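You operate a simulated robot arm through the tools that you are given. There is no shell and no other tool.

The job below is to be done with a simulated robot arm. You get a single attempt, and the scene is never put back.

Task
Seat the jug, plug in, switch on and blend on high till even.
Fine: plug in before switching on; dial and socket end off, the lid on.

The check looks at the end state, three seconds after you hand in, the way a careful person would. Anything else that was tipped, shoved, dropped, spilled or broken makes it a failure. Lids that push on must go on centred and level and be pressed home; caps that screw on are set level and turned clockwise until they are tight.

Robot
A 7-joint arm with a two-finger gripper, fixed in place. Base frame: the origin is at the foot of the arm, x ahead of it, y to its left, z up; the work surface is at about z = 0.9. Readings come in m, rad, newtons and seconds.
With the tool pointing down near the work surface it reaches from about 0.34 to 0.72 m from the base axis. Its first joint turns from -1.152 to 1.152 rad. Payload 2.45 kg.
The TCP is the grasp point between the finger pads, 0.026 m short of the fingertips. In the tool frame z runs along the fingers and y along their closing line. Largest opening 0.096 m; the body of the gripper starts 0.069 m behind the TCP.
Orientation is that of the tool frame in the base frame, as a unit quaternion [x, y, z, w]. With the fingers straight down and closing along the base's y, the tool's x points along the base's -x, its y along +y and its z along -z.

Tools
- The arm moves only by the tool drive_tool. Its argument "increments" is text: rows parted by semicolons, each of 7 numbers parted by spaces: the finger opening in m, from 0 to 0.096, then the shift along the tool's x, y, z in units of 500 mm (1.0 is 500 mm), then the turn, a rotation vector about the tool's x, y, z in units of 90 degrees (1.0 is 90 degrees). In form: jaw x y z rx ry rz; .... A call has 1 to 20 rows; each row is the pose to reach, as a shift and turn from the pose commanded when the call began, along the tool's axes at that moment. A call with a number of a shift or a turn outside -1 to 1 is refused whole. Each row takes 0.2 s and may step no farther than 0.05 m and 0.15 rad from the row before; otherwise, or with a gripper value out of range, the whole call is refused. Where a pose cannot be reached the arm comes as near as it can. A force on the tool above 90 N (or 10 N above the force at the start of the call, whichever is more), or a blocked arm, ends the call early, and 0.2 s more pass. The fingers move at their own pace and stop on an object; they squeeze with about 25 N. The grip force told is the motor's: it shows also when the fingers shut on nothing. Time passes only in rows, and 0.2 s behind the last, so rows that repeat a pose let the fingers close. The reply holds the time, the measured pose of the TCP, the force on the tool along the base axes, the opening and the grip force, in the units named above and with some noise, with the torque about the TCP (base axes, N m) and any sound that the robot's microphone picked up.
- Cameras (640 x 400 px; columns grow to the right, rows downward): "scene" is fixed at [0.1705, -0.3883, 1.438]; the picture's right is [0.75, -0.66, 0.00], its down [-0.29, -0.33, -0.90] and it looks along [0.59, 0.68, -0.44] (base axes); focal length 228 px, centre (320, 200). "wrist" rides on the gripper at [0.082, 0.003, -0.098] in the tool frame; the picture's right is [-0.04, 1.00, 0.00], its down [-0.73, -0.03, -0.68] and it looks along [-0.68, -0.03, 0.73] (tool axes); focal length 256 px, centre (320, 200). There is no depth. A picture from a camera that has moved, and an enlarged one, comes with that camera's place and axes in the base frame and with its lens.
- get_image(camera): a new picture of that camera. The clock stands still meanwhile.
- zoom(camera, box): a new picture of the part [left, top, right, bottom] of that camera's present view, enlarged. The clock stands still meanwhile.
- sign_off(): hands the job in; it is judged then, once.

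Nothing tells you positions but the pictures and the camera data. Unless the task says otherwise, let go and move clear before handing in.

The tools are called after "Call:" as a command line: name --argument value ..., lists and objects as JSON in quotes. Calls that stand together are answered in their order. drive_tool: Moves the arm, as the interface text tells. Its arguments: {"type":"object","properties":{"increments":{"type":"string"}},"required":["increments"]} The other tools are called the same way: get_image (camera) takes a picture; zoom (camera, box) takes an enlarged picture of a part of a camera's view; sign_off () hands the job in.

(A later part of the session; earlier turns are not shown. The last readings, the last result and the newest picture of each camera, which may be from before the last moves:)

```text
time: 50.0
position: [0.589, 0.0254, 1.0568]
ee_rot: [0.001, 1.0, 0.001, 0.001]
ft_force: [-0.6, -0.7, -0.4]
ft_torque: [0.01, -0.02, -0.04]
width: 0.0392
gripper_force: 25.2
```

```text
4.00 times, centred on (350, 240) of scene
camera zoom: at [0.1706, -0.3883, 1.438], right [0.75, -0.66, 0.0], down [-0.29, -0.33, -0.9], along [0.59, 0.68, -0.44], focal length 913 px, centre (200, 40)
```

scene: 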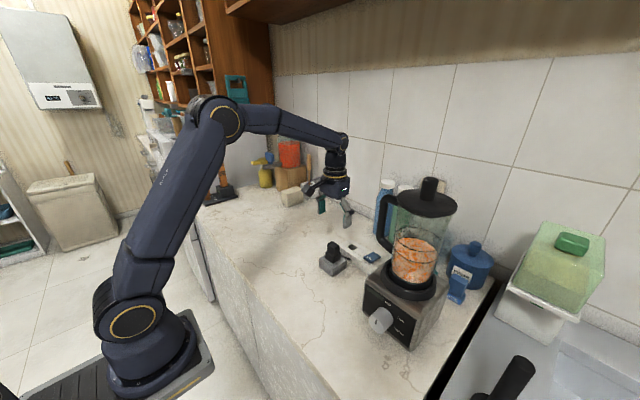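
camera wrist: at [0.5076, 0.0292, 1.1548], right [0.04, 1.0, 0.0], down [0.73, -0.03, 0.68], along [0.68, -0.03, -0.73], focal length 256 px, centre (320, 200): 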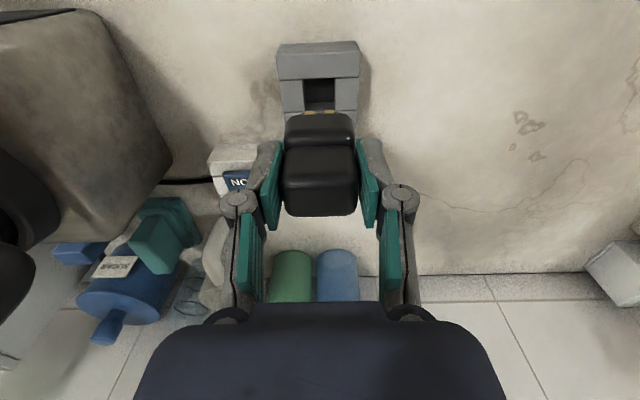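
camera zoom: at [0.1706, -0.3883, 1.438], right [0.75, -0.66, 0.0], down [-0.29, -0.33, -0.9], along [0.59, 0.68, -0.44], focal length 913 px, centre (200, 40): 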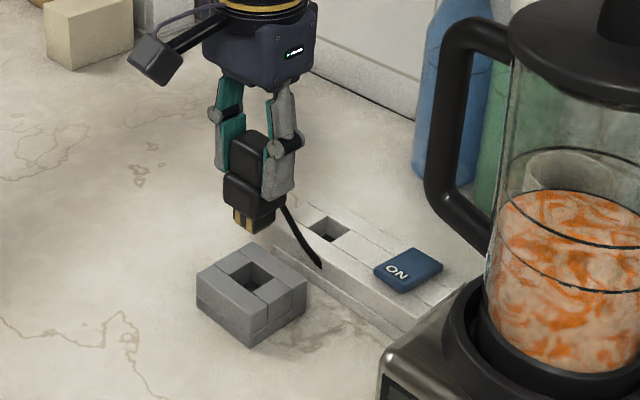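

The plug is free, showing brass prongs on a square shaft, and its holder hole is now visible. I'll zoom to measure both holes and get the offset between them.

Call:
zoom --camera "scene" --box '[335, 235, 385, 285]'

Call:
zoom --camera "scene" --box '[330, 220, 390, 260]'

Call:
zoom --camera "wrist" --box '[265, 30, 375, 130]'

Call:
zoom --camera "scene" --box '[310, 225, 370, 280]'

```text
8.00 times, centred on (360, 260) of scene
camera zoom: at [0.1706, -0.3883, 1.438], right [0.75, -0.66, 0.0], down [-0.29, -0.33, -0.9], along [0.59, 0.68, -0.44], focal length 1826 px, centre (0, -280)
```

zoom: 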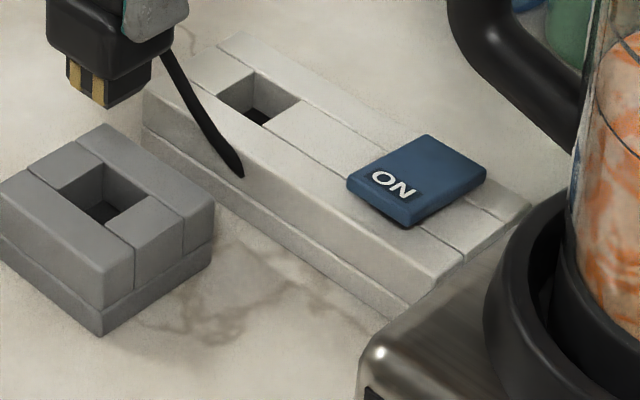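

```text
10.00 times, centred on (360, 240) of scene
camera zoom: at [0.1706, -0.3883, 1.438], right [0.75, -0.66, 0.0], down [-0.29, -0.33, -0.9], along [0.59, 0.68, -0.44], focal length 2282 px, centre (-80, -200)
```

zoom: 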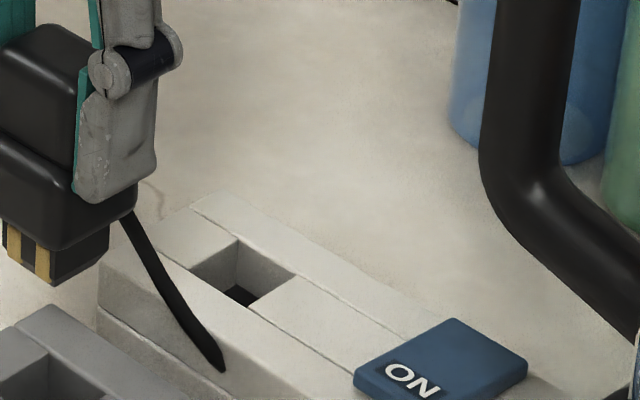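

```text
4.00 times, centred on (320, 80) of wrist
camera zoom: at [0.5076, 0.0292, 1.1548], right [0.04, 1.0, 0.0], down [0.73, -0.03, 0.68], along [0.68, -0.03, -0.73], focal length 1024 px, centre (320, 680)
```

zoom: 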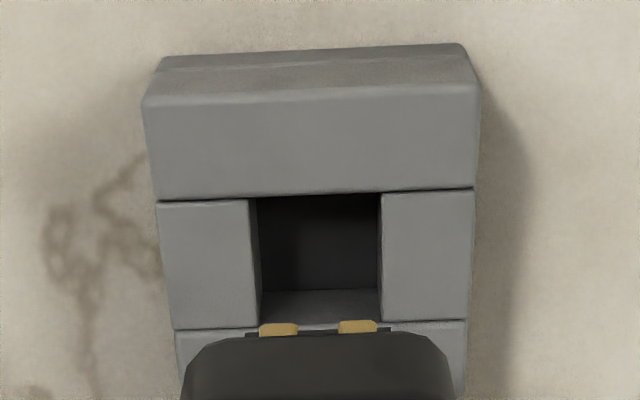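

```text
7.27 times, centred on (340, 252) of scene
camera zoom: at [0.1706, -0.3883, 1.438], right [0.75, -0.66, 0.0], down [-0.29, -0.33, -0.9], along [0.59, 0.68, -0.44], focal length 1660 px, centre (174, -182)
```

zoom: 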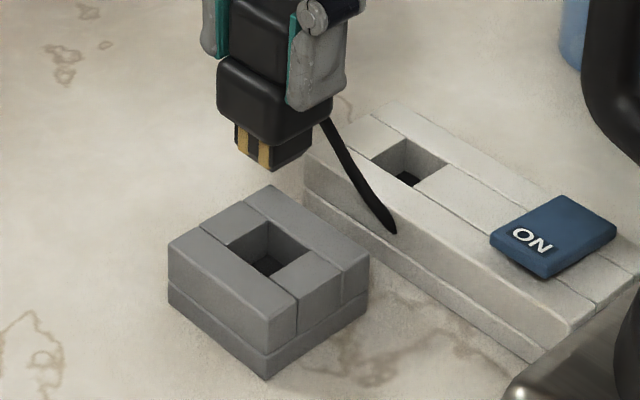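

Both hole tops are at about z ≈ 0.931, so the seating height matches the holder, and the offset is about (+94.5 mm, -0.6 mm). I'll carry the plug over the socket and hover just above it.

Call:
drive_tool --increments "0.02 -0.03 0 0 0 0 0; 0.02 -0.07 0 0 0 0 0; 0.02 -0.11 -0.001 0 0 0 0; 0.02 -0.15 -0.001 0 0 0 0; 0.02 -0.18 -0.0012 0 0 0 0; 0.02 -0.189 -0.0012 0.02 0 0 0; 0.02 -0.189 -0.0012 0.06 0 0 0; 0.02 -0.189 -0.0012 0.076 0 0 0; 0.02 -0.189 -0.0012 0.076 0 0 0"

Call:
get_image --camera "wrist"

Call:
zoom --camera "wrist" --box '[250, 60, 390, 160]'

Call:
zoom --camera "scene" --box '[340, 215, 390, 265]'

```text
time: 52.0
position: [0.681, 0.0259, 1.0179]
ee_rot: [0.0, 1.0, 0.0, -0.001]
ft_force: [-0.7, 0.2, -1.1]
ft_torque: [-0.04, 0.01, -0.03]
width: 0.0395
gripper_force: 24.8
```

```text
taken
camera wrist: at [0.5996, 0.0295, 1.1172], right [0.04, 1.0, 0.0], down [0.73, -0.03, 0.68], along [0.68, -0.03, -0.73], focal length 256 px, centre (320, 200)
```

wrist: 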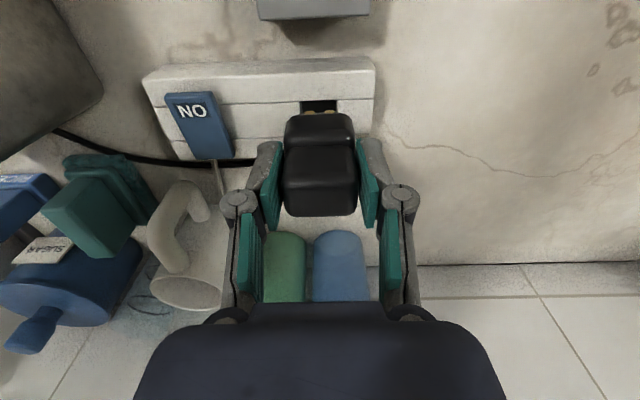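

```text
4.00 times, centred on (320, 110) of wrist
camera zoom: at [0.5996, 0.0295, 1.1172], right [0.04, 1.0, 0.0], down [0.73, -0.03, 0.68], along [0.68, -0.03, -0.73], focal length 1024 px, centre (320, 560)
```

zoom: 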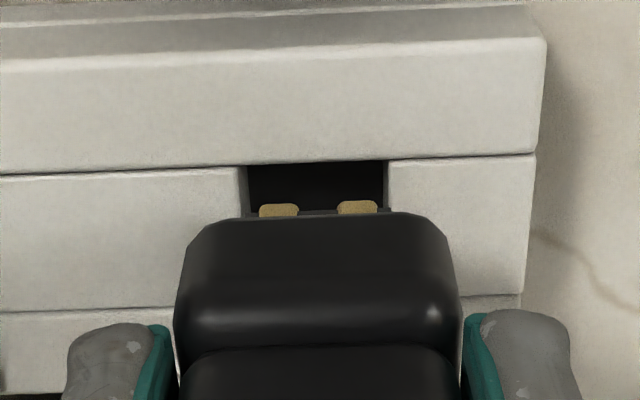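

```text
8.00 times, centred on (365, 240) of scene
camera zoom: at [0.1706, -0.3883, 1.438], right [0.75, -0.66, 0.0], down [-0.29, -0.33, -0.9], along [0.59, 0.68, -0.44], focal length 1826 px, centre (-40, -120)
```

zoom: 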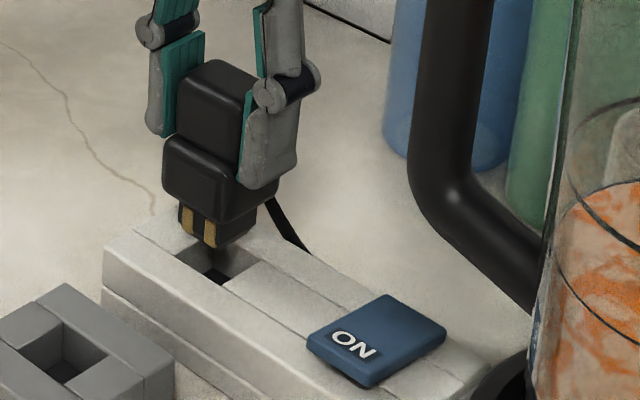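

The shaft hovers over the hole and looks aligned in y. I'll zoom closer to check x.

Call:
zoom --camera "scene" --box '[355, 235, 380, 255]'

Call:
zoom --camera "wrist" --box '[300, 90, 350, 125]'

```text
16.00 times, centred on (368, 245) of scene
camera zoom: at [0.1706, -0.3883, 1.438], right [0.75, -0.66, 0.0], down [-0.29, -0.33, -0.9], along [0.59, 0.68, -0.44], focal length 3651 px, centre (-440, -520)
```

zoom: 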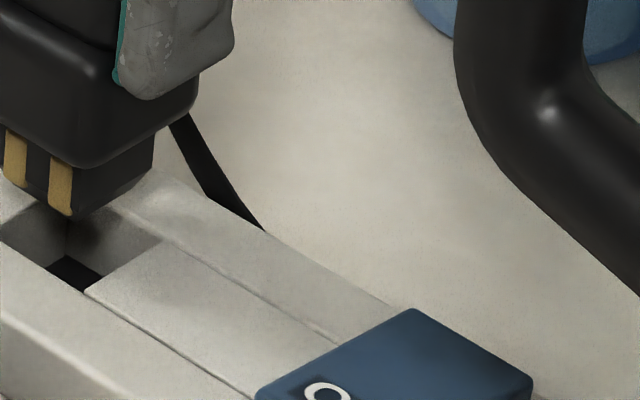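

```text
11.43 times, centred on (325, 108) of wrist
camera zoom: at [0.5996, 0.0295, 1.1172], right [0.04, 1.0, 0.0], down [0.73, -0.03, 0.68], along [0.68, -0.03, -0.73], focal length 2926 px, centre (263, 1257)
```

zoom: 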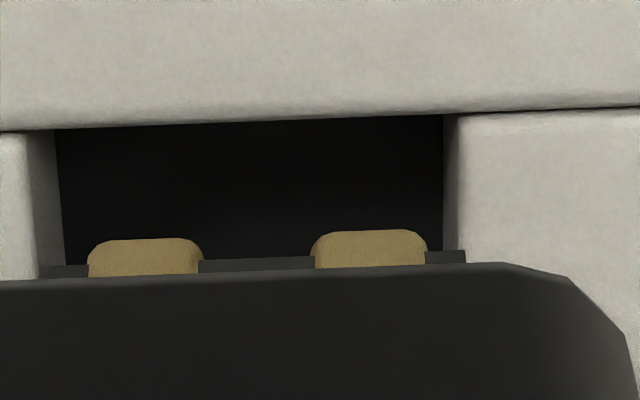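

Alignment is within a couple of millimetres. I'll lower 8 mm and look again, where the comparison is less sensitive to height.

Call:
drive_tool --increments "0.02 0 -0.001 0.008 0 0 0; 0.02 0 -0.001 0.016 0 0 0; 0.02 0 -0.001 0.016 0 0 0"

Call:
zoom --camera "scene" --box '[350, 235, 380, 260]'

Call:
zoom --camera "wrist" --box '[295, 85, 345, 120]'

```text
time: 52.8
position: [0.6808, 0.0241, 1.0103]
ee_rot: [0.0, 1.0, 0.001, 0.0]
ft_force: [0.1, 0.2, -0.4]
ft_torque: [0.02, 0.01, 0.02]
width: 0.0397
gripper_force: 24.9
```

```text
16.00 times, centred on (365, 248) of scene
camera zoom: at [0.1706, -0.3883, 1.438], right [0.75, -0.66, 0.0], down [-0.29, -0.33, -0.9], along [0.59, 0.68, -0.44], focal length 3651 px, centre (-400, -560)
```

zoom: 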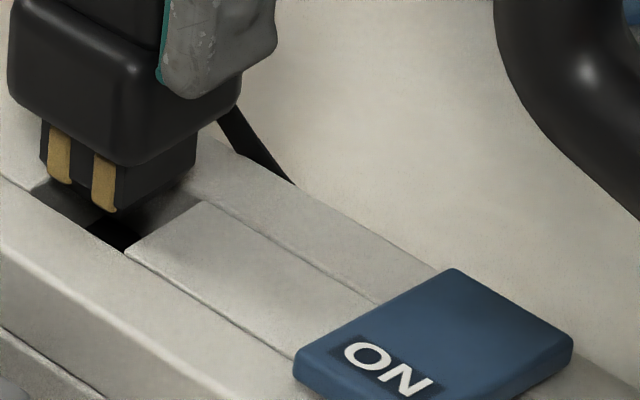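

```text
11.43 times, centred on (320, 102) of wrist
camera zoom: at [0.5999, 0.028, 1.1081], right [0.04, 1.0, 0.0], down [0.73, -0.03, 0.68], along [0.68, -0.03, -0.73], focal length 2926 px, centre (320, 1314)
```

zoom: 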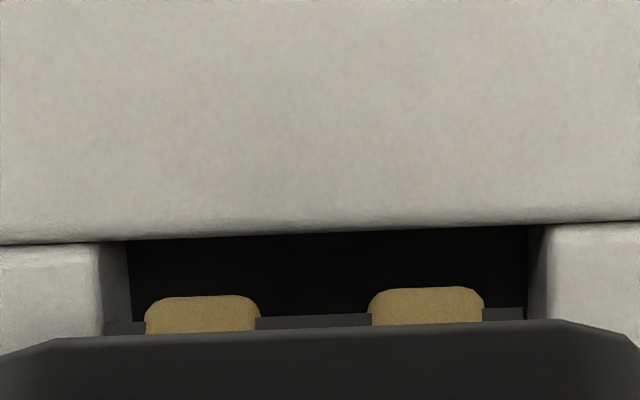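

The corner midpoints of the shaft and hole now coincide in both views. I'll lower gently into the socket, watching the force.

Call:
drive_tool --increments "0.02 0.001 0.0004 0.006 0 0 0; 0.02 0.001 0.0004 0.012 0 0 0; 0.02 0.001 0.0004 0.018 0 0 0; 0.02 0.001 0.0004 0.022 0 0 0"

Call:
zoom --camera "scene" --box '[350, 235, 380, 260]'

Call:
zoom --camera "wrist" --box '[295, 85, 345, 120]'

```text
time: 53.8
position: [0.6823, 0.025, 0.9979]
ee_rot: [0.0, 1.0, 0.0, -0.001]
ft_force: [-0.3, -0.4, 0.1]
ft_torque: [0.0, 0.01, 0.0]
width: 0.0394
gripper_force: 25.3
```

```text
16.00 times, centred on (365, 248) of scene
camera zoom: at [0.1706, -0.3883, 1.438], right [0.75, -0.66, 0.0], down [-0.29, -0.33, -0.9], along [0.59, 0.68, -0.44], focal length 3651 px, centre (-400, -560)
```

zoom: 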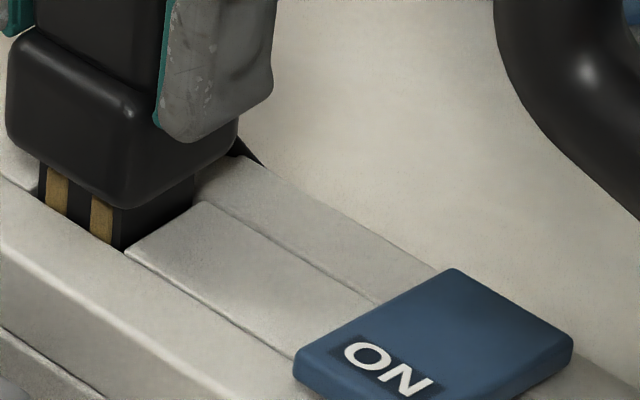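

```text
11.43 times, centred on (320, 102) of wrist
camera zoom: at [0.6005, 0.0283, 1.0966], right [0.04, 1.0, 0.0], down [0.73, -0.03, 0.68], along [0.68, -0.03, -0.73], focal length 2926 px, centre (320, 1314)
```

zoom: 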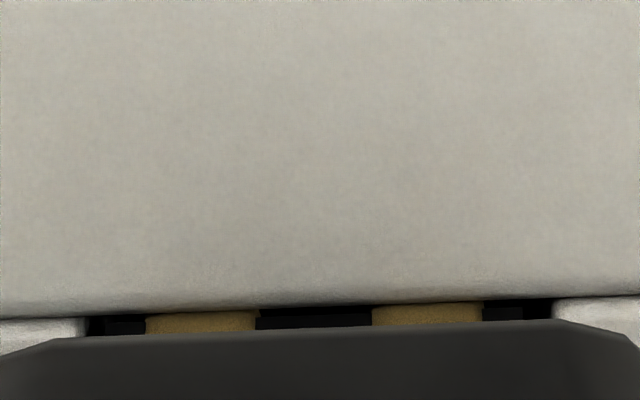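

The shaft has entered the hole with no force. I'll continue pushing down.

Call:
drive_tool --increments "0.02 0 0.0006 0.006 0 0 0; 0.02 0 0.0006 0.012 0 0 0; 0.02 0 0.0006 0.018 0 0 0; 0.02 0 0.0006 0.022 0 0 0; 0.02 0 0.0006 0.022 0 0 0"

Call:
zoom --camera "scene" --box '[350, 235, 380, 260]'

```text
time: 55.0
position: [0.6819, 0.0249, 0.9883]
ee_rot: [0.001, 1.0, 0.001, 0.0]
ft_force: [0.6, 0.1, -0.9]
ft_torque: [-0.01, 0.0, 0.02]
width: 0.0391
gripper_force: 24.8
```

```text
16.00 times, centred on (365, 248) of scene
camera zoom: at [0.1706, -0.3883, 1.438], right [0.75, -0.66, 0.0], down [-0.29, -0.33, -0.9], along [0.59, 0.68, -0.44], focal length 3651 px, centre (-400, -560)
```

zoom: 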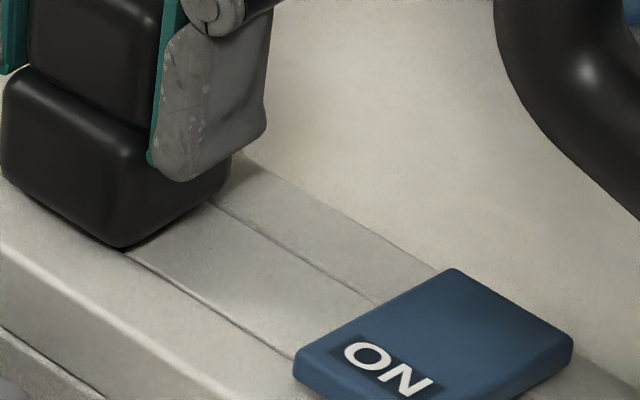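

Nearly home. I'll press down the last few millimetres until there is a firm reaction.

Call:
drive_tool --increments "0.02 0 0 0.002 0 0 0; 0.02 0 0 0.004 0 0 0; 0.02 0 0 0.006 0 0 0; 0.02 0 0 0.007 0 0 0"

Call:
zoom --camera "scene" --box '[350, 235, 380, 260]'

```text
time: 56.0
position: [0.6812, 0.025, 0.9857]
ee_rot: [0.0, 1.0, 0.0, 0.002]
ft_force: [-4.0, 1.3, 17.3]
ft_torque: [0.01, 0.43, -0.04]
width: 0.0389
gripper_force: 25.4
```

```text
16.00 times, centred on (365, 248) of scene
camera zoom: at [0.1701, -0.3883, 1.4381], right [0.75, -0.66, 0.0], down [-0.29, -0.33, -0.9], along [0.59, 0.68, -0.44], focal length 3651 px, centre (-400, -560)
```

zoom: 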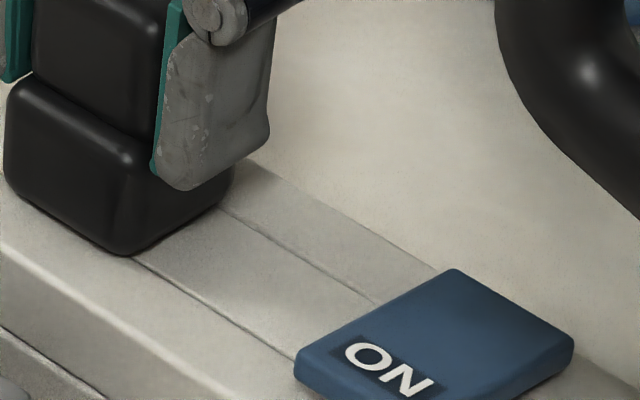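

Plug body is flush on the strip with 17 N reaction, so it's seated. I'll relieve the force, open, and rise straight up.

Call:
drive_tool --increments "0.02 0 0 -0.003 0 0 0; 0.045 0 0 -0.003 0 0 0; 0.06 0 0 -0.003 0 0 0; 0.07 0 0 -0.003 0 0 0; 0.07 0 0 -0.003 0 0 0; 0.07 0 0 -0.04 0 0 0; 0.07 0 0 -0.1 0 0 0; 0.07 0 0 -0.16 0 0 0; 0.07 0 0 -0.2 0 0 0"

Call:
get_image --camera "wrist"

Call:
zoom --camera "scene" --box '[330, 215, 400, 275]'

```text
time: 58.0
position: [0.6819, 0.0258, 1.0832]
ee_rot: [0.0, 1.0, 0.0, 0.0]
ft_force: [0.4, -0.6, 0.3]
ft_torque: [0.0, -0.02, -0.04]
width: 0.07
gripper_force: 0.1
```

```text
taken
camera wrist: at [0.6009, 0.0292, 1.1813], right [0.04, 1.0, 0.0], down [0.73, -0.03, 0.68], along [0.68, -0.03, -0.73], focal length 256 px, centre (320, 200)
```

wrist: 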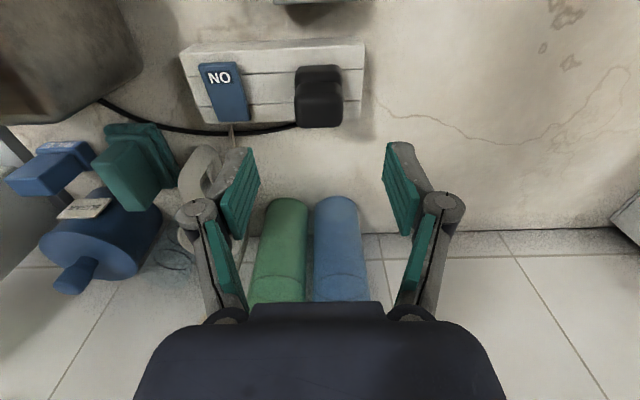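

```text
6.67 times, centred on (365, 245) of scene
camera zoom: at [0.1705, -0.3883, 1.438], right [0.75, -0.66, 0.0], down [-0.29, -0.33, -0.9], along [0.59, 0.68, -0.44], focal length 1521 px, centre (20, -100)
```

zoom: 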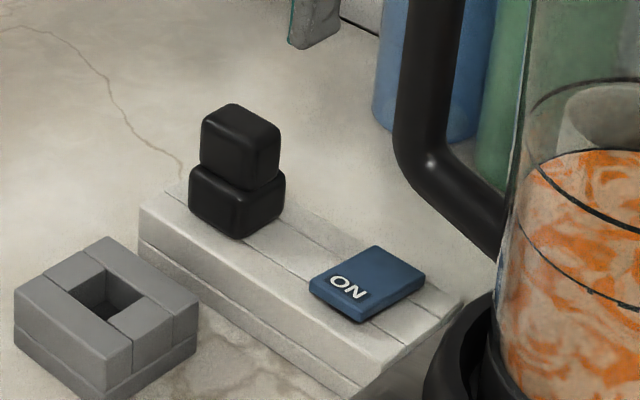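

The plug is seated and the holder undisturbed. Next, I'll zoom on the rocker to locate its ON end.

Call:
zoom --camera "wrist" --box '[170, 30, 290, 140]'

Call:
zoom --camera "scene" --box '[355, 235, 395, 275]'

```text
3.64 times, centred on (230, 85) of wrist
camera zoom: at [0.6009, 0.0292, 1.1813], right [0.04, 1.0, 0.0], down [0.73, -0.03, 0.68], along [0.68, -0.03, -0.73], focal length 931 px, centre (647, 618)
```

zoom: 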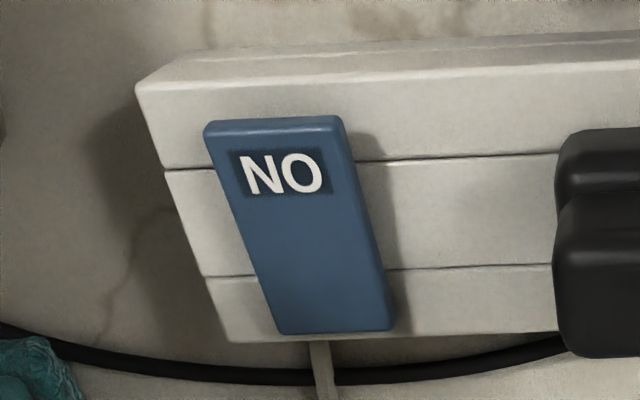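

```text
10.00 times, centred on (375, 255) of scene
camera zoom: at [0.1705, -0.3883, 1.438], right [0.75, -0.66, 0.0], down [-0.29, -0.33, -0.9], along [0.59, 0.68, -0.44], focal length 2282 px, centre (-230, -350)
```

zoom: 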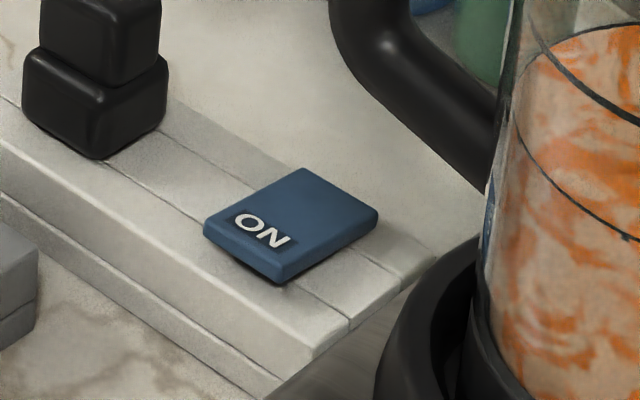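

The ON end (robot side) is raised, so the socket is off. I'll close the fingers and hover just above that end.

Call:
drive_tool --increments "0 0 0 0 0 0 0; 0 0 0 0 0 0 0; 0 0.007 -0.042 0 0 0 0; 0 0.014 -0.084 0 0 0 0; 0 0.021 -0.126 0 0 0 0; 0 0.028 -0.1676 0 0 0 0; 0 0.028 -0.1676 0.06 0 0 0; 0 0.028 -0.1676 0.12 0 0 0; 0 0.028 -0.1676 0.18 0 0 0; 0 0.028 -0.1676 0.196 0 0 0; 0 0.028 -0.1676 0.196 0 0 0"

Call:
get_image --camera "wrist"

Call:
zoom --camera "scene" --box '[330, 180, 430, 280]'

```text
time: 60.4
position: [0.6671, -0.0579, 0.9849]
ee_rot: [0.0, 1.0, -0.001, 0.0]
ft_force: [1.1, 0.6, 0.3]
ft_torque: [0.05, 0.0, -0.01]
width: 0.0
gripper_force: 25.1
```

```text
taken
camera wrist: at [0.5866, -0.0548, 1.0839], right [0.04, 1.0, 0.0], down [0.73, -0.03, 0.68], along [0.68, -0.03, -0.73], focal length 256 px, centre (320, 200)
```

wrist: 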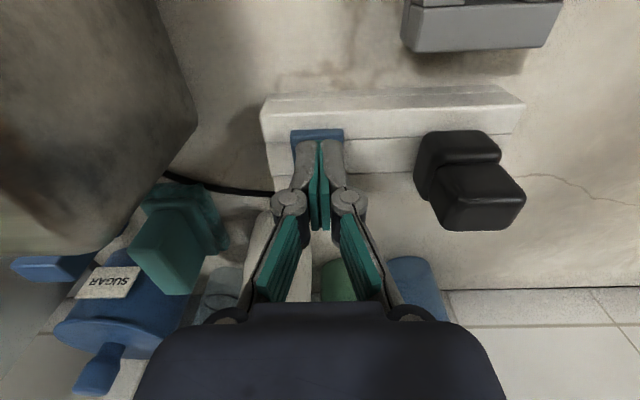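

```text
4.00 times, centred on (380, 230) of scene
camera zoom: at [0.1705, -0.3883, 1.438], right [0.75, -0.66, 0.0], down [-0.29, -0.33, -0.9], along [0.59, 0.68, -0.44], focal length 913 px, centre (80, 80)
```

zoom: 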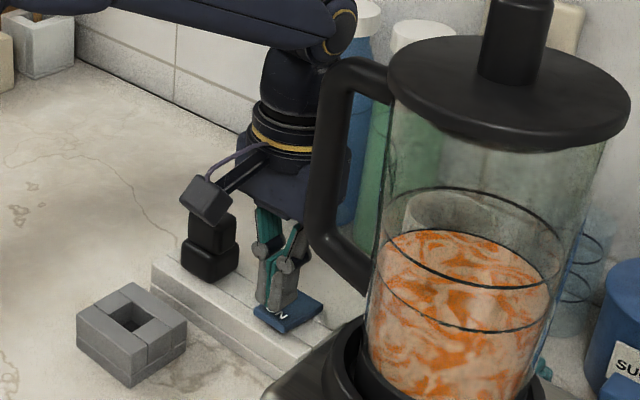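

Fingertips are over the ON end. I'll press down gently in small steps and listen.

Call:
drive_tool --increments "0 0 0 0.01 0 0 0; 0 0 0 0.02 0 0 0; 0 0 0 0.028 0 0 0; 0 0 0 0.034 0 0 0"

```text
time: 61.4
position: [0.6674, -0.0571, 0.9708]
ee_rot: [-0.001, 1.0, 0.0, 0.001]
ft_force: [-5.4, 1.4, 15.7]
ft_torque: [0.03, -0.06, 0.02]
width: 0.006
gripper_force: 28.3
```

Call:
drive_tool --increments "0 0 0 0.004 0 0 0; 0 0 0 0.008 0 0 0; 0 0 0 0.012 0 0 0"

Call:
zoom --camera "scene" --box '[355, 235, 395, 275]'

```text
time: 62.2
position: [0.6683, -0.0589, 0.9713]
ee_rot: [0.0, 1.0, 0.0, 0.005]
ft_force: [-23.4, 5.8, 62.5]
ft_torque: [0.14, -0.16, -0.06]
width: 0.0059
gripper_force: 28.5
```

```text
10.00 times, centred on (375, 255) of scene
camera zoom: at [0.1685, -0.3881, 1.4383], right [0.75, -0.66, 0.0], down [-0.29, -0.33, -0.9], along [0.59, 0.68, -0.44], focal length 2282 px, centre (-230, -350)
```

zoom: 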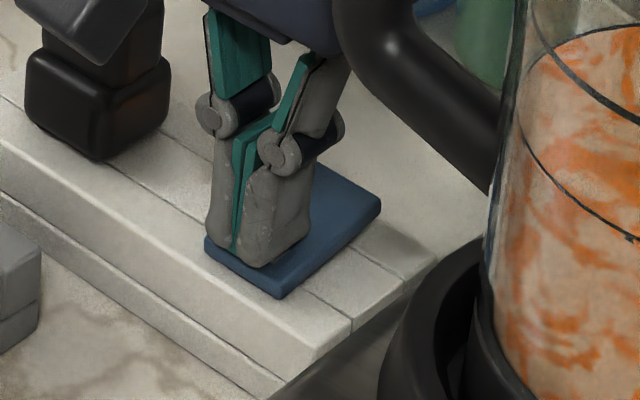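

The rocker's near end has dropped and won't move further. I'll lift off right away and check its state.

Call:
drive_tool --increments "0 0 0 -0.02 0 0 0; 0 0 0 -0.06 0 0 0; 0 0 0 -0.12 0 0 0; 0 0 0 -0.18 0 0 0; 0 0 0 -0.22 0 0 0; 0 0.06 0.06 -0.26 0 0 0; 0 0.12 0.12 -0.26 0 0 0"

Call:
zoom --camera "scene" --box '[355, 235, 395, 275]'

Call:
get_image --camera "wrist"

Call:
get_image --camera "scene"

```text
time: 63.8
position: [0.6076, 0.0018, 1.0934]
ee_rot: [0.002, 1.0, 0.0, -0.001]
ft_force: [-0.6, -0.7, -0.2]
ft_torque: [0.01, 0.0, 0.01]
width: 0.0
gripper_force: 28.0
```

```text
10.00 times, centred on (375, 255) of scene
camera zoom: at [0.1705, -0.3884, 1.438], right [0.75, -0.66, 0.0], down [-0.29, -0.33, -0.9], along [0.59, 0.68, -0.44], focal length 2282 px, centre (-230, -350)
```

zoom: 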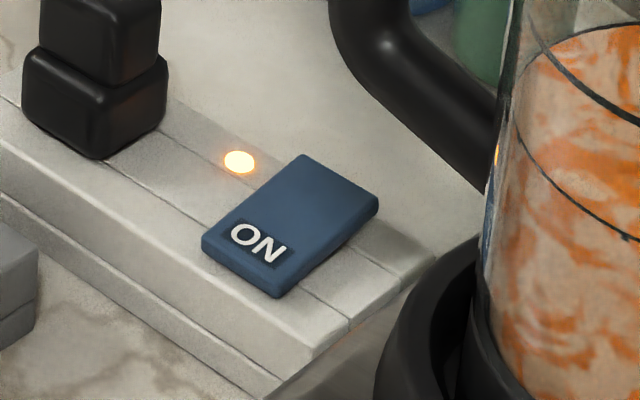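

```text
taken
camera wrist: at [0.5255, 0.0045, 1.1911], right [0.04, 1.0, 0.0], down [0.73, -0.03, 0.68], along [0.68, -0.03, -0.73], focal length 256 px, centre (320, 200)
```

wrist: 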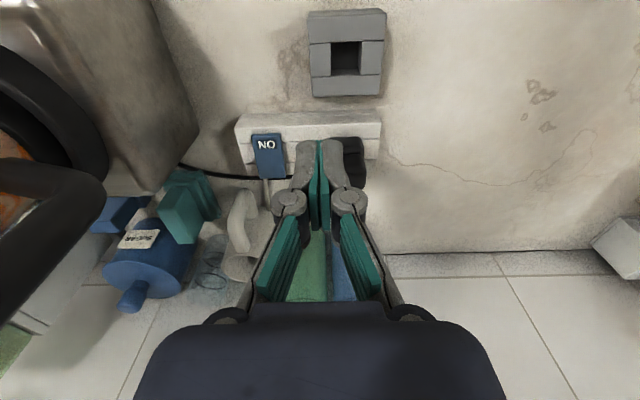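

```text
taken
```

scene: 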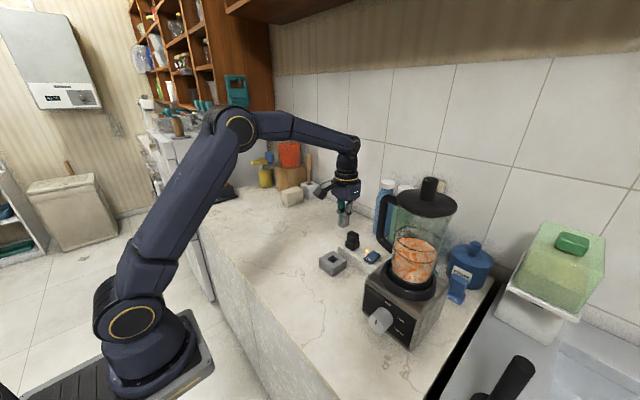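

The lamp on the strip is lit, so the socket is on, with the plug inserted before the switch. The dial is at about (x 0.491–0.526, y -0.2205, z 0.960), and HIGH is roughly 120° clockwise; I'll climb clear first to reorient the tool.

Call:
drive_tool --increments "0.06 0.03 0 -0.09 0 0 0; 0.06 0.07 0 -0.18 0 0 0; 0.06 0.12 -0.03 -0.26 0 0 0; 0.06 0.18 -0.06 -0.33 0 0 0; 0.06 0.24 -0.1 -0.39 0 0 0; 0.06 0.29 -0.15 -0.43 0 0 0; 0.06 0.315 -0.2 -0.45 0 0 0; 0.06 0.315 -0.2 -0.45 0 0 0"

Call:
drive_tool --increments "0.06 0 0 0 0 0 0.095; 0.06 0 0 0 0 0 0.19; 0.06 0 0 0 0 0 0.285; 0.06 0 0 0 0 0 0.38; 0.06 0 0 0 0 0 0.475; 0.06 0 0 0 0 0 0.57; 0.06 0 0 0 0 0 0.665; 0.06 0 0 0 0 0 0.76; 0.06 0 0 0 0 0 0.855; 0.06 0 0 0 0 0 0.95; 0.06 0 0 0 0 0 1.0"

Call:
drive_tool --increments "0.06 0 0 0 0 0 0.095; 0.06 0 0 0 0 0 0.19; 0.06 0 0 0 0 0 0.285; 0.06 0 0 0 0 0 0.38; 0.06 0 0 0 0 0 0.475; 0.06 0 0 0 0 0 0.57; 0.06 0 0 0 0 0 0.665; 0.06 0 0 0 0 0 0.76; 0.06 0 0 0 0 0 0.855; 0.06 0 0 0 0 0 0.95; 0.06 0 0 0 0 0 1.0"

```text
time: 65.6
position: [0.4473, -0.1009, 1.3191]
ee_rot: [0.0, 1.0, 0.0, -0.001]
ft_force: [0.3, 0.6, 0.2]
ft_torque: [-0.01, -0.03, 0.01]
width: 0.0601
gripper_force: 0.1
```

```text
time: 68.0
position: [0.45, -0.0988, 1.318]
ee_rot: [0.708, 0.706, -0.001, 0.0]
ft_force: [0.1, 0.1, 0.3]
ft_torque: [-0.02, -0.04, -0.02]
width: 0.0595
gripper_force: 0.1
```

```text
time: 70.4
position: [0.4488, -0.0996, 1.3179]
ee_rot: [1.0, -0.001, 0.0, -0.001]
ft_force: [-0.5, 0.0, 1.0]
ft_torque: [-0.02, -0.02, 0.02]
width: 0.0602
gripper_force: 0.1
```

Now I'll pitch the tool up to 20° below horizontal, camera on top, at a clear spot above and left of the dial.

Call:
drive_tool --increments "0.06 0.007 0.011 0.022 0 0.0864 0; 0.06 0.014 0.022 0.044 0 0.1728 0; 0.06 0.021 0.033 0.065 0 0.2593 0; 0.06 0.028 0.044 0.087 0 0.3457 0; 0.06 0.034 0.056 0.109 0 0.4321 0; 0.06 0.041 0.067 0.131 0 0.5185 0; 0.06 0.048 0.078 0.152 0 0.605 0; 0.06 0.055 0.089 0.174 0 0.6914 0; 0.06 0.062 0.1 0.196 0 0.7778 0; 0.06 0.062 0.1 0.196 0 0.7778 0"

Call:
get_image --camera "wrist"

Call:
get_image --camera "scene"

```text
time: 72.6
position: [0.4807, -0.1476, 1.2208]
ee_rot: [0.819, -0.001, 0.573, 0.0]
ft_force: [0.0, -0.7, 0.4]
ft_torque: [0.0, 0.05, -0.02]
width: 0.0599
gripper_force: 0.0
out of reach, approached as far as the arm can: row 9
```

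```text
taken
camera wrist: at [0.4165, -0.1516, 1.3306], right [-0.02, -1.0, -0.04], down [-0.89, 0.03, -0.46], along [0.46, 0.03, -0.89], focal length 256 px, centre (320, 200)
```

wrist: 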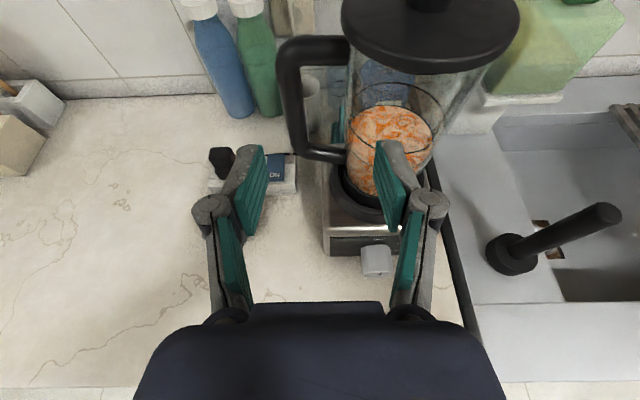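

```text
taken
```

scene: 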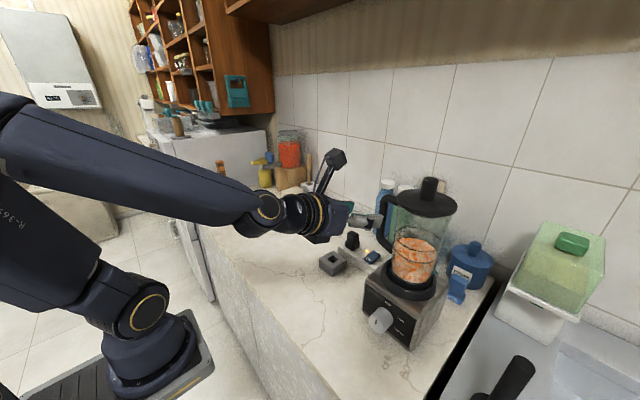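

Pose reached. I'll test the roll range in free air: first 60° counter-clockwise about the dial's axis direction.

Call:
drive_tool --increments "0.06 0 0 0 -0.0285 0 -0.0783; 0.06 0 0 0 -0.057 0 -0.1566; 0.06 0 0 0 -0.0855 0 -0.235; 0.06 0 0 0 -0.114 0 -0.3133; 0.06 0 0 0 -0.1425 0 -0.3916; 0.06 0 0 0 -0.171 0 -0.47; 0.06 0 0 0 -0.1995 0 -0.5482; 0.06 0 0 0 -0.228 0 -0.6265; 0.06 0 0 0 -0.228 0 -0.6265"

```text
time: 74.6
position: [0.4843, -0.151, 1.2235]
ee_rot: [0.71, 0.288, 0.496, 0.41]
ft_force: [0.0, 0.5, -0.7]
ft_torque: [-0.02, 0.0, 0.02]
width: 0.0601
gripper_force: 0.1
out of reach, approached as far as the arm can: row 8, 9
```

The -60° roll is reachable. Now I'll sweep to +60°, as needed for HIGH.

Call:
drive_tool --increments "0.06 0 0 0 0.0285 0 0.0783; 0.06 0 0 0 0.057 0 0.1566; 0.06 0 0 0 0.0855 0 0.235; 0.06 0 0 0 0.114 0 0.3133; 0.06 0 0 0 0.1425 0 0.3916; 0.06 0 0 0 0.171 0 0.47; 0.06 0 0 0 0.1995 0 0.5482; 0.06 0 0 0 0.228 0 0.6265; 0.06 0 0 0 0.2565 0 0.7048; 0.06 0 0 0 0.285 0 0.7831; 0.06 0 0 0 0.3135 0 0.8615; 0.06 0 0 0 0.342 0 0.9398"

Call:
drive_tool --increments "0.06 0 0 0 0.0285 0 0.0783; 0.06 0 0 0 0.057 0 0.1566; 0.06 0 0 0 0.0855 0 0.235; 0.06 0 0 0 0.114 0 0.3133; 0.06 0 0 0 0.114 0 0.3133"

```text
time: 77.2
position: [0.4848, -0.1508, 1.2247]
ee_rot: [0.791, -0.149, 0.555, -0.211]
ft_force: [-0.1, 0.5, 0.5]
ft_torque: [0.0, 0.01, 0.01]
width: 0.06
gripper_force: 0.1
```

```text
time: 78.4
position: [0.4833, -0.1515, 1.224]
ee_rot: [0.708, -0.288, 0.497, -0.41]
ft_force: [0.1, 0.8, 0.6]
ft_torque: [0.01, -0.01, 0.0]
width: 0.06
gripper_force: 0.0
```

Both extremes are reachable, so one grip can turn the dial from OFF to HIGH and back. I'll roll back to -60°.

Call:
drive_tool --increments "0.06 0 0 0 -0.0285 0 -0.0783; 0.06 0 0 0 -0.057 0 -0.1566; 0.06 0 0 0 -0.0855 0 -0.235; 0.06 0 0 0 -0.114 0 -0.3133; 0.06 0 0 0 -0.1425 0 -0.3916; 0.06 0 0 0 -0.171 0 -0.47; 0.06 0 0 0 -0.1995 0 -0.5482; 0.06 0 0 0 -0.228 0 -0.6265"

Call:
get_image --camera "wrist"

Call:
drive_tool --increments "0.06 0 0 0 -0.0285 0 -0.0783; 0.06 0 0 0 -0.057 0 -0.1566; 0.06 0 0 0 -0.0855 0 -0.235; 0.06 0 0 0 -0.114 0 -0.3133; 0.06 0 0 0 -0.1425 0 -0.3916; 0.06 0 0 0 -0.171 0 -0.47; 0.06 0 0 0 -0.1995 0 -0.5482; 0.06 0 0 0 -0.228 0 -0.6265; 0.06 0 0 0 -0.228 0 -0.6265"

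Call:
get_image --camera "wrist"

Call:
get_image --camera "scene"

```text
time: 80.2
position: [0.4859, -0.1507, 1.2237]
ee_rot: [0.819, 0.001, 0.573, 0.001]
ft_force: [-0.9, 0.2, -0.1]
ft_torque: [-0.03, 0.0, -0.02]
width: 0.0602
gripper_force: 0.1
```

```text
taken
camera wrist: at [0.4212, -0.1529, 1.3341], right [-0.01, -1.0, -0.04], down [-0.89, 0.03, -0.46], along [0.46, 0.03, -0.89], focal length 256 px, centre (320, 200)
```

wrist: 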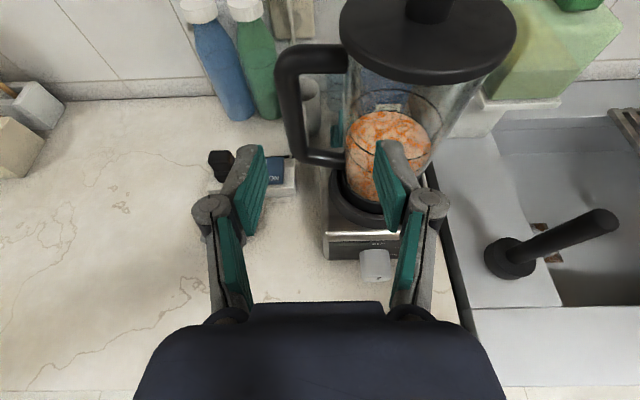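

```text
time: 82.2
position: [0.4849, -0.1496, 1.2242]
ee_rot: [0.709, 0.287, 0.497, 0.41]
ft_force: [0.4, 0.0, 0.3]
ft_torque: [0.01, -0.01, 0.03]
width: 0.0598
gripper_force: 0.1
```

```text
taken
camera wrist: at [0.421, -0.0563, 1.2818], right [-0.01, -0.53, 0.85], down [-0.89, -0.38, -0.25], along [0.46, -0.76, -0.47], focal length 256 px, centre (320, 200)
```

wrist: 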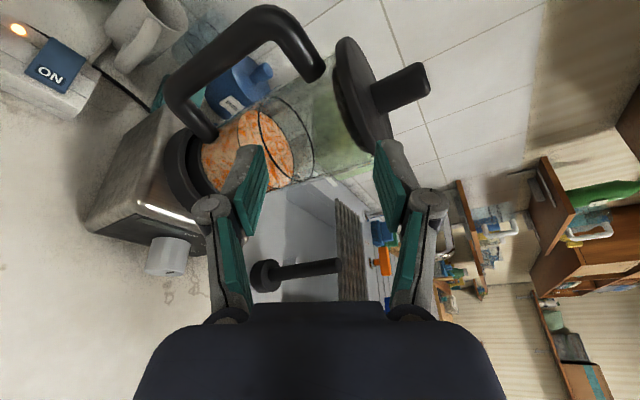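

```text
taken
```

scene: 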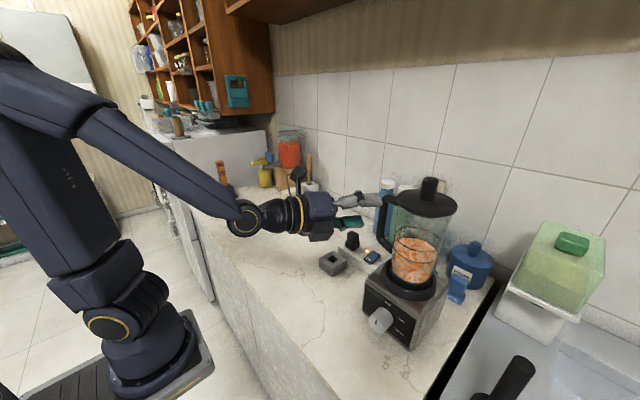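

I'm back at -60° with the fingers ready to slide around the dial from the upper left. I'll move to a viewing point near the dial.

Call:
drive_tool --increments "0.06 -0.017 -0.072 -0.005 0 0 0; 0.06 -0.033 -0.144 -0.009 0 0 0; 0.06 -0.05 -0.217 -0.014 0 0 0; 0.06 -0.066 -0.289 -0.018 0 0 0; 0.06 -0.083 -0.361 -0.023 0 0 0; 0.06 -0.083 -0.361 -0.023 0 0 0"

Call:
get_image --camera "wrist"

Call:
get_image --camera "scene"

```text
time: 83.6
position: [0.4978, -0.1514, 1.2013]
ee_rot: [0.709, 0.288, 0.497, 0.409]
ft_force: [1.3, 0.5, -0.4]
ft_torque: [-0.01, -0.03, -0.01]
width: 0.0602
gripper_force: 0.1
out of reach, approached as far as the arm can: row 1, 2, 3, 4, 5, 6
```

```text
taken
camera wrist: at [0.4345, -0.0585, 1.2587], right [-0.01, -0.53, 0.85], down [-0.89, -0.38, -0.25], along [0.46, -0.75, -0.47], focal length 256 px, centre (320, 200)
```

wrist: 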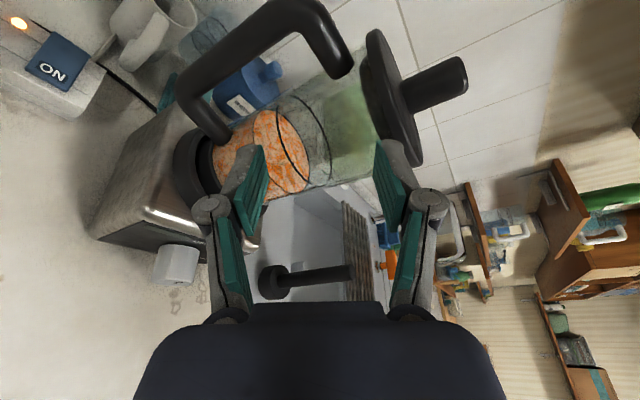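

```text
taken
```

scene: 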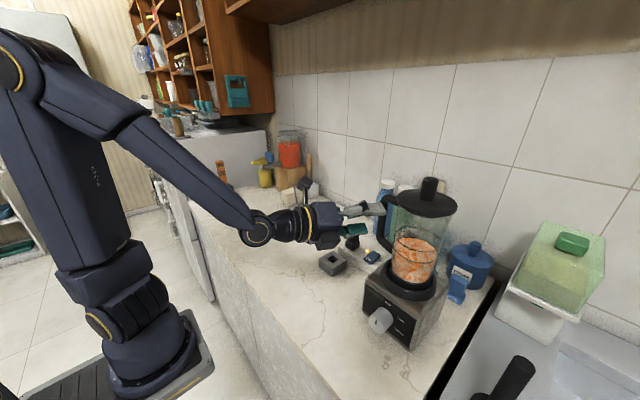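

The arm can't fold that close, as the low-left viewpoint puts the wrist too near the base. I'll return to roll 0 and test reach closer to the dial's own y, above it.

Call:
drive_tool --increments "0.06 -0.022 -0.01 0.006 0.0285 0 0.0783; 0.06 -0.044 -0.02 0.012 0.057 0 0.1566; 0.06 -0.066 -0.03 0.018 0.0855 0 0.235; 0.06 -0.088 -0.04 0.024 0.114 0 0.3133; 0.06 -0.11 -0.05 0.03 0.1425 0 0.3916; 0.06 -0.133 -0.06 0.035 0.171 0 0.47; 0.06 -0.155 -0.07 0.041 0.1995 0 0.5482; 0.06 -0.177 -0.08 0.047 0.228 0 0.6265; 0.06 -0.177 -0.08 0.047 0.228 0 0.6265"

Call:
get_image --camera "wrist"

Call:
get_image --camera "scene"

```text
time: 85.6
position: [0.493, -0.2089, 1.1183]
ee_rot: [0.819, -0.001, 0.574, -0.001]
ft_force: [-0.4, -0.9, 1.2]
ft_torque: [-0.01, 0.02, 0.01]
width: 0.0599
gripper_force: 0.1
```

```text
taken
camera wrist: at [0.4288, -0.2126, 1.2272], right [-0.01, -1.0, -0.04], down [-0.89, 0.03, -0.46], along [0.46, 0.03, -0.89], focal length 256 px, centre (320, 200)
```

wrist: 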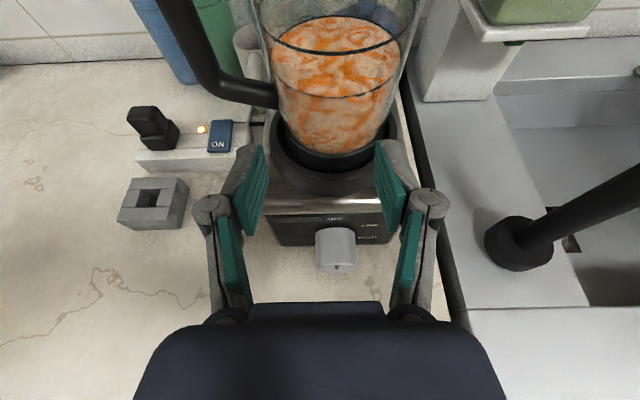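

```text
taken
```

scene: 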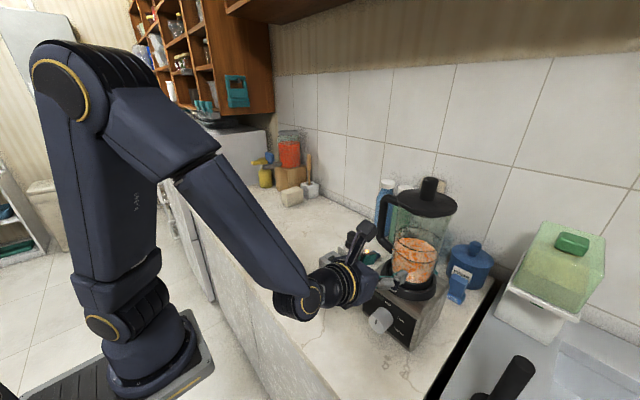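

This pose is reachable and gives a clear view of the dial. I'll zoom in to refine its position.

Call:
zoom --camera "wrist" --box '[265, 195, 405, 285]'

```text
4.44 times, centred on (335, 240) of wrist
camera zoom: at [0.4288, -0.2126, 1.2272], right [-0.01, -1.0, -0.04], down [-0.89, 0.03, -0.46], along [0.46, 0.03, -0.89], focal length 1138 px, centre (253, 22)
```

zoom: 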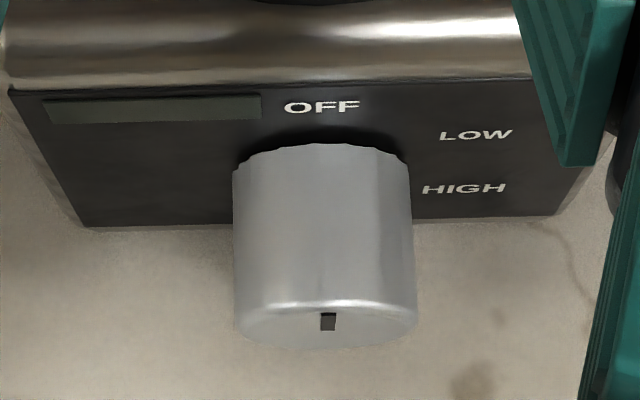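

The dial's axis is at y = -0.220, z ≈ 0.960, and its face at x ≈ 0.487. I'll roll to -35° and go to a point 10 cm up-left of the dial, for a single -35° to +85° turn.

Call:
drive_tool --increments "0.06 -0.028 -0.018 0.011 -0.0266 0 -0.0731; 0.06 -0.057 -0.037 0.022 -0.0532 0 -0.1462; 0.06 -0.085 -0.055 0.032 -0.0798 0 -0.2194; 0.06 -0.114 -0.074 0.043 -0.1064 0 -0.2925; 0.06 -0.142 -0.092 0.054 -0.133 0 -0.3656; 0.06 -0.142 -0.092 0.054 -0.133 0 -0.3656"

Call:
get_image --camera "wrist"

```text
time: 87.0
position: [0.505, -0.1694, 1.0375]
ee_rot: [0.782, 0.173, 0.546, 0.246]
ft_force: [-4.0, 2.5, 2.5]
ft_torque: [0.06, 0.02, 0.13]
width: 0.0639
gripper_force: 1.6
out of reach, approached as far as the arm can: row 4, 5, 6
```

```text
taken
camera wrist: at [0.4409, -0.1088, 1.1302], right [-0.01, -0.84, 0.54], down [-0.89, -0.24, -0.39], along [0.46, -0.49, -0.74], focal length 256 px, centre (320, 200)
```

wrist: 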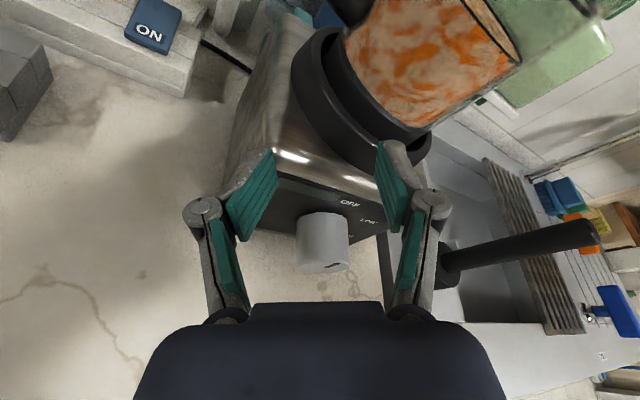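

That hit the inner reach limit and the fingers lightly touched the blender's front. I'll retrace straight away to the reachable roll-0 pose.

Call:
drive_tool --increments "0.06 0.018 0.035 -0.02 0 0 0; 0.06 0.03 0.06 -0.03 0.0266 0 0.0731; 0.06 0.042 0.085 -0.035 0.0532 0 0.1462; 0.06 0.052 0.11 -0.042 0.0798 0 0.2194; 0.06 0.062 0.135 -0.047 0.1064 0 0.2925; 0.06 0.072 0.157 -0.052 0.133 0 0.3656; 0.06 0.072 0.157 -0.052 0.133 0 0.3656"

Call:
get_image --camera "wrist"

Call:
get_image --camera "scene"

```text
time: 88.6
position: [0.493, -0.2102, 1.1186]
ee_rot: [0.819, -0.001, 0.574, 0.0]
ft_force: [-0.1, 0.1, 0.1]
ft_torque: [-0.06, 0.01, 0.01]
width: 0.0598
gripper_force: 0.0
```

```text
taken
camera wrist: at [0.4284, -0.2133, 1.2293], right [-0.01, -1.0, -0.04], down [-0.89, 0.03, -0.46], along [0.46, 0.03, -0.89], focal length 256 px, centre (320, 200)
```

wrist: 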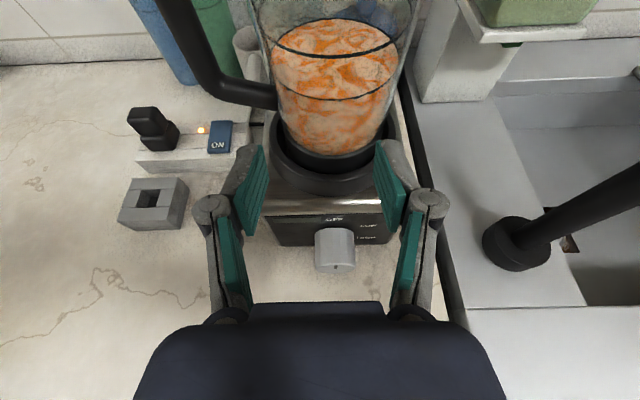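

```text
taken
```

scene: 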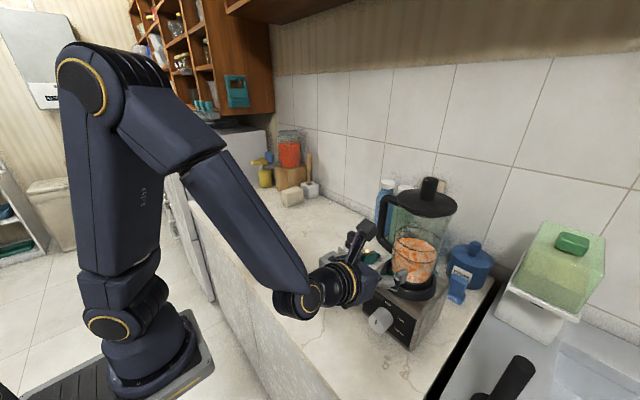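

The blender hasn't moved. I'll work within reach by turning in two 60° steps, gripping at about -15° and regripping at LOW. I'll open wide and lower to just above the dial.

Call:
drive_tool --increments "0.096 -0.042 0.005 0.014 -0.0142 0 -0.0392; 0.096 -0.084 0.01 0.028 -0.0285 0 -0.0783; 0.096 -0.126 0.015 0.043 -0.0427 0 -0.1175; 0.096 -0.168 0.02 0.057 -0.057 0 -0.1567; 0.096 -0.168 0.02 0.057 -0.057 0 -0.1567"

Call:
get_image --camera "wrist"

Call:
get_image --camera "scene"

```text
time: 89.8
position: [0.4897, -0.2205, 1.0317]
ee_rot: [0.812, 0.075, 0.569, 0.107]
ft_force: [0.0, -1.0, -0.8]
ft_torque: [0.03, 0.0, 0.0]
width: 0.0961
gripper_force: 0.0
```

```text
taken
camera wrist: at [0.4259, -0.1941, 1.1382], right [-0.01, -0.97, 0.22], down [-0.89, -0.09, -0.45], along [0.46, -0.2, -0.87], focal length 256 px, centre (320, 200)
```

wrist: 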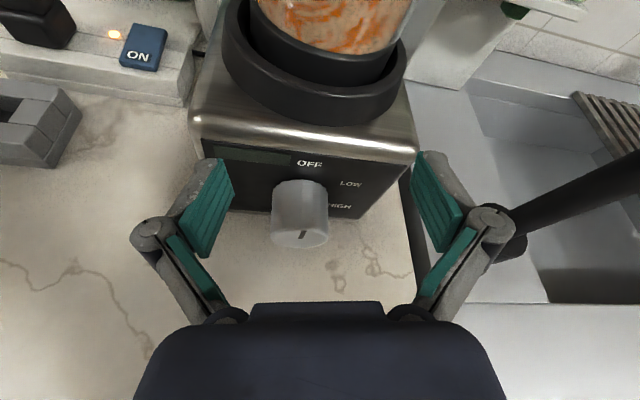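

```text
taken
```

scene: 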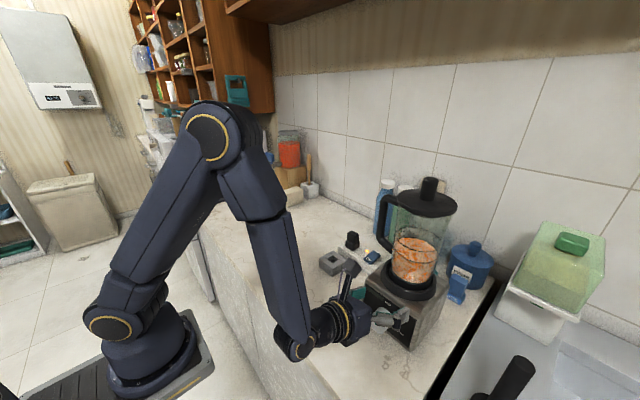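

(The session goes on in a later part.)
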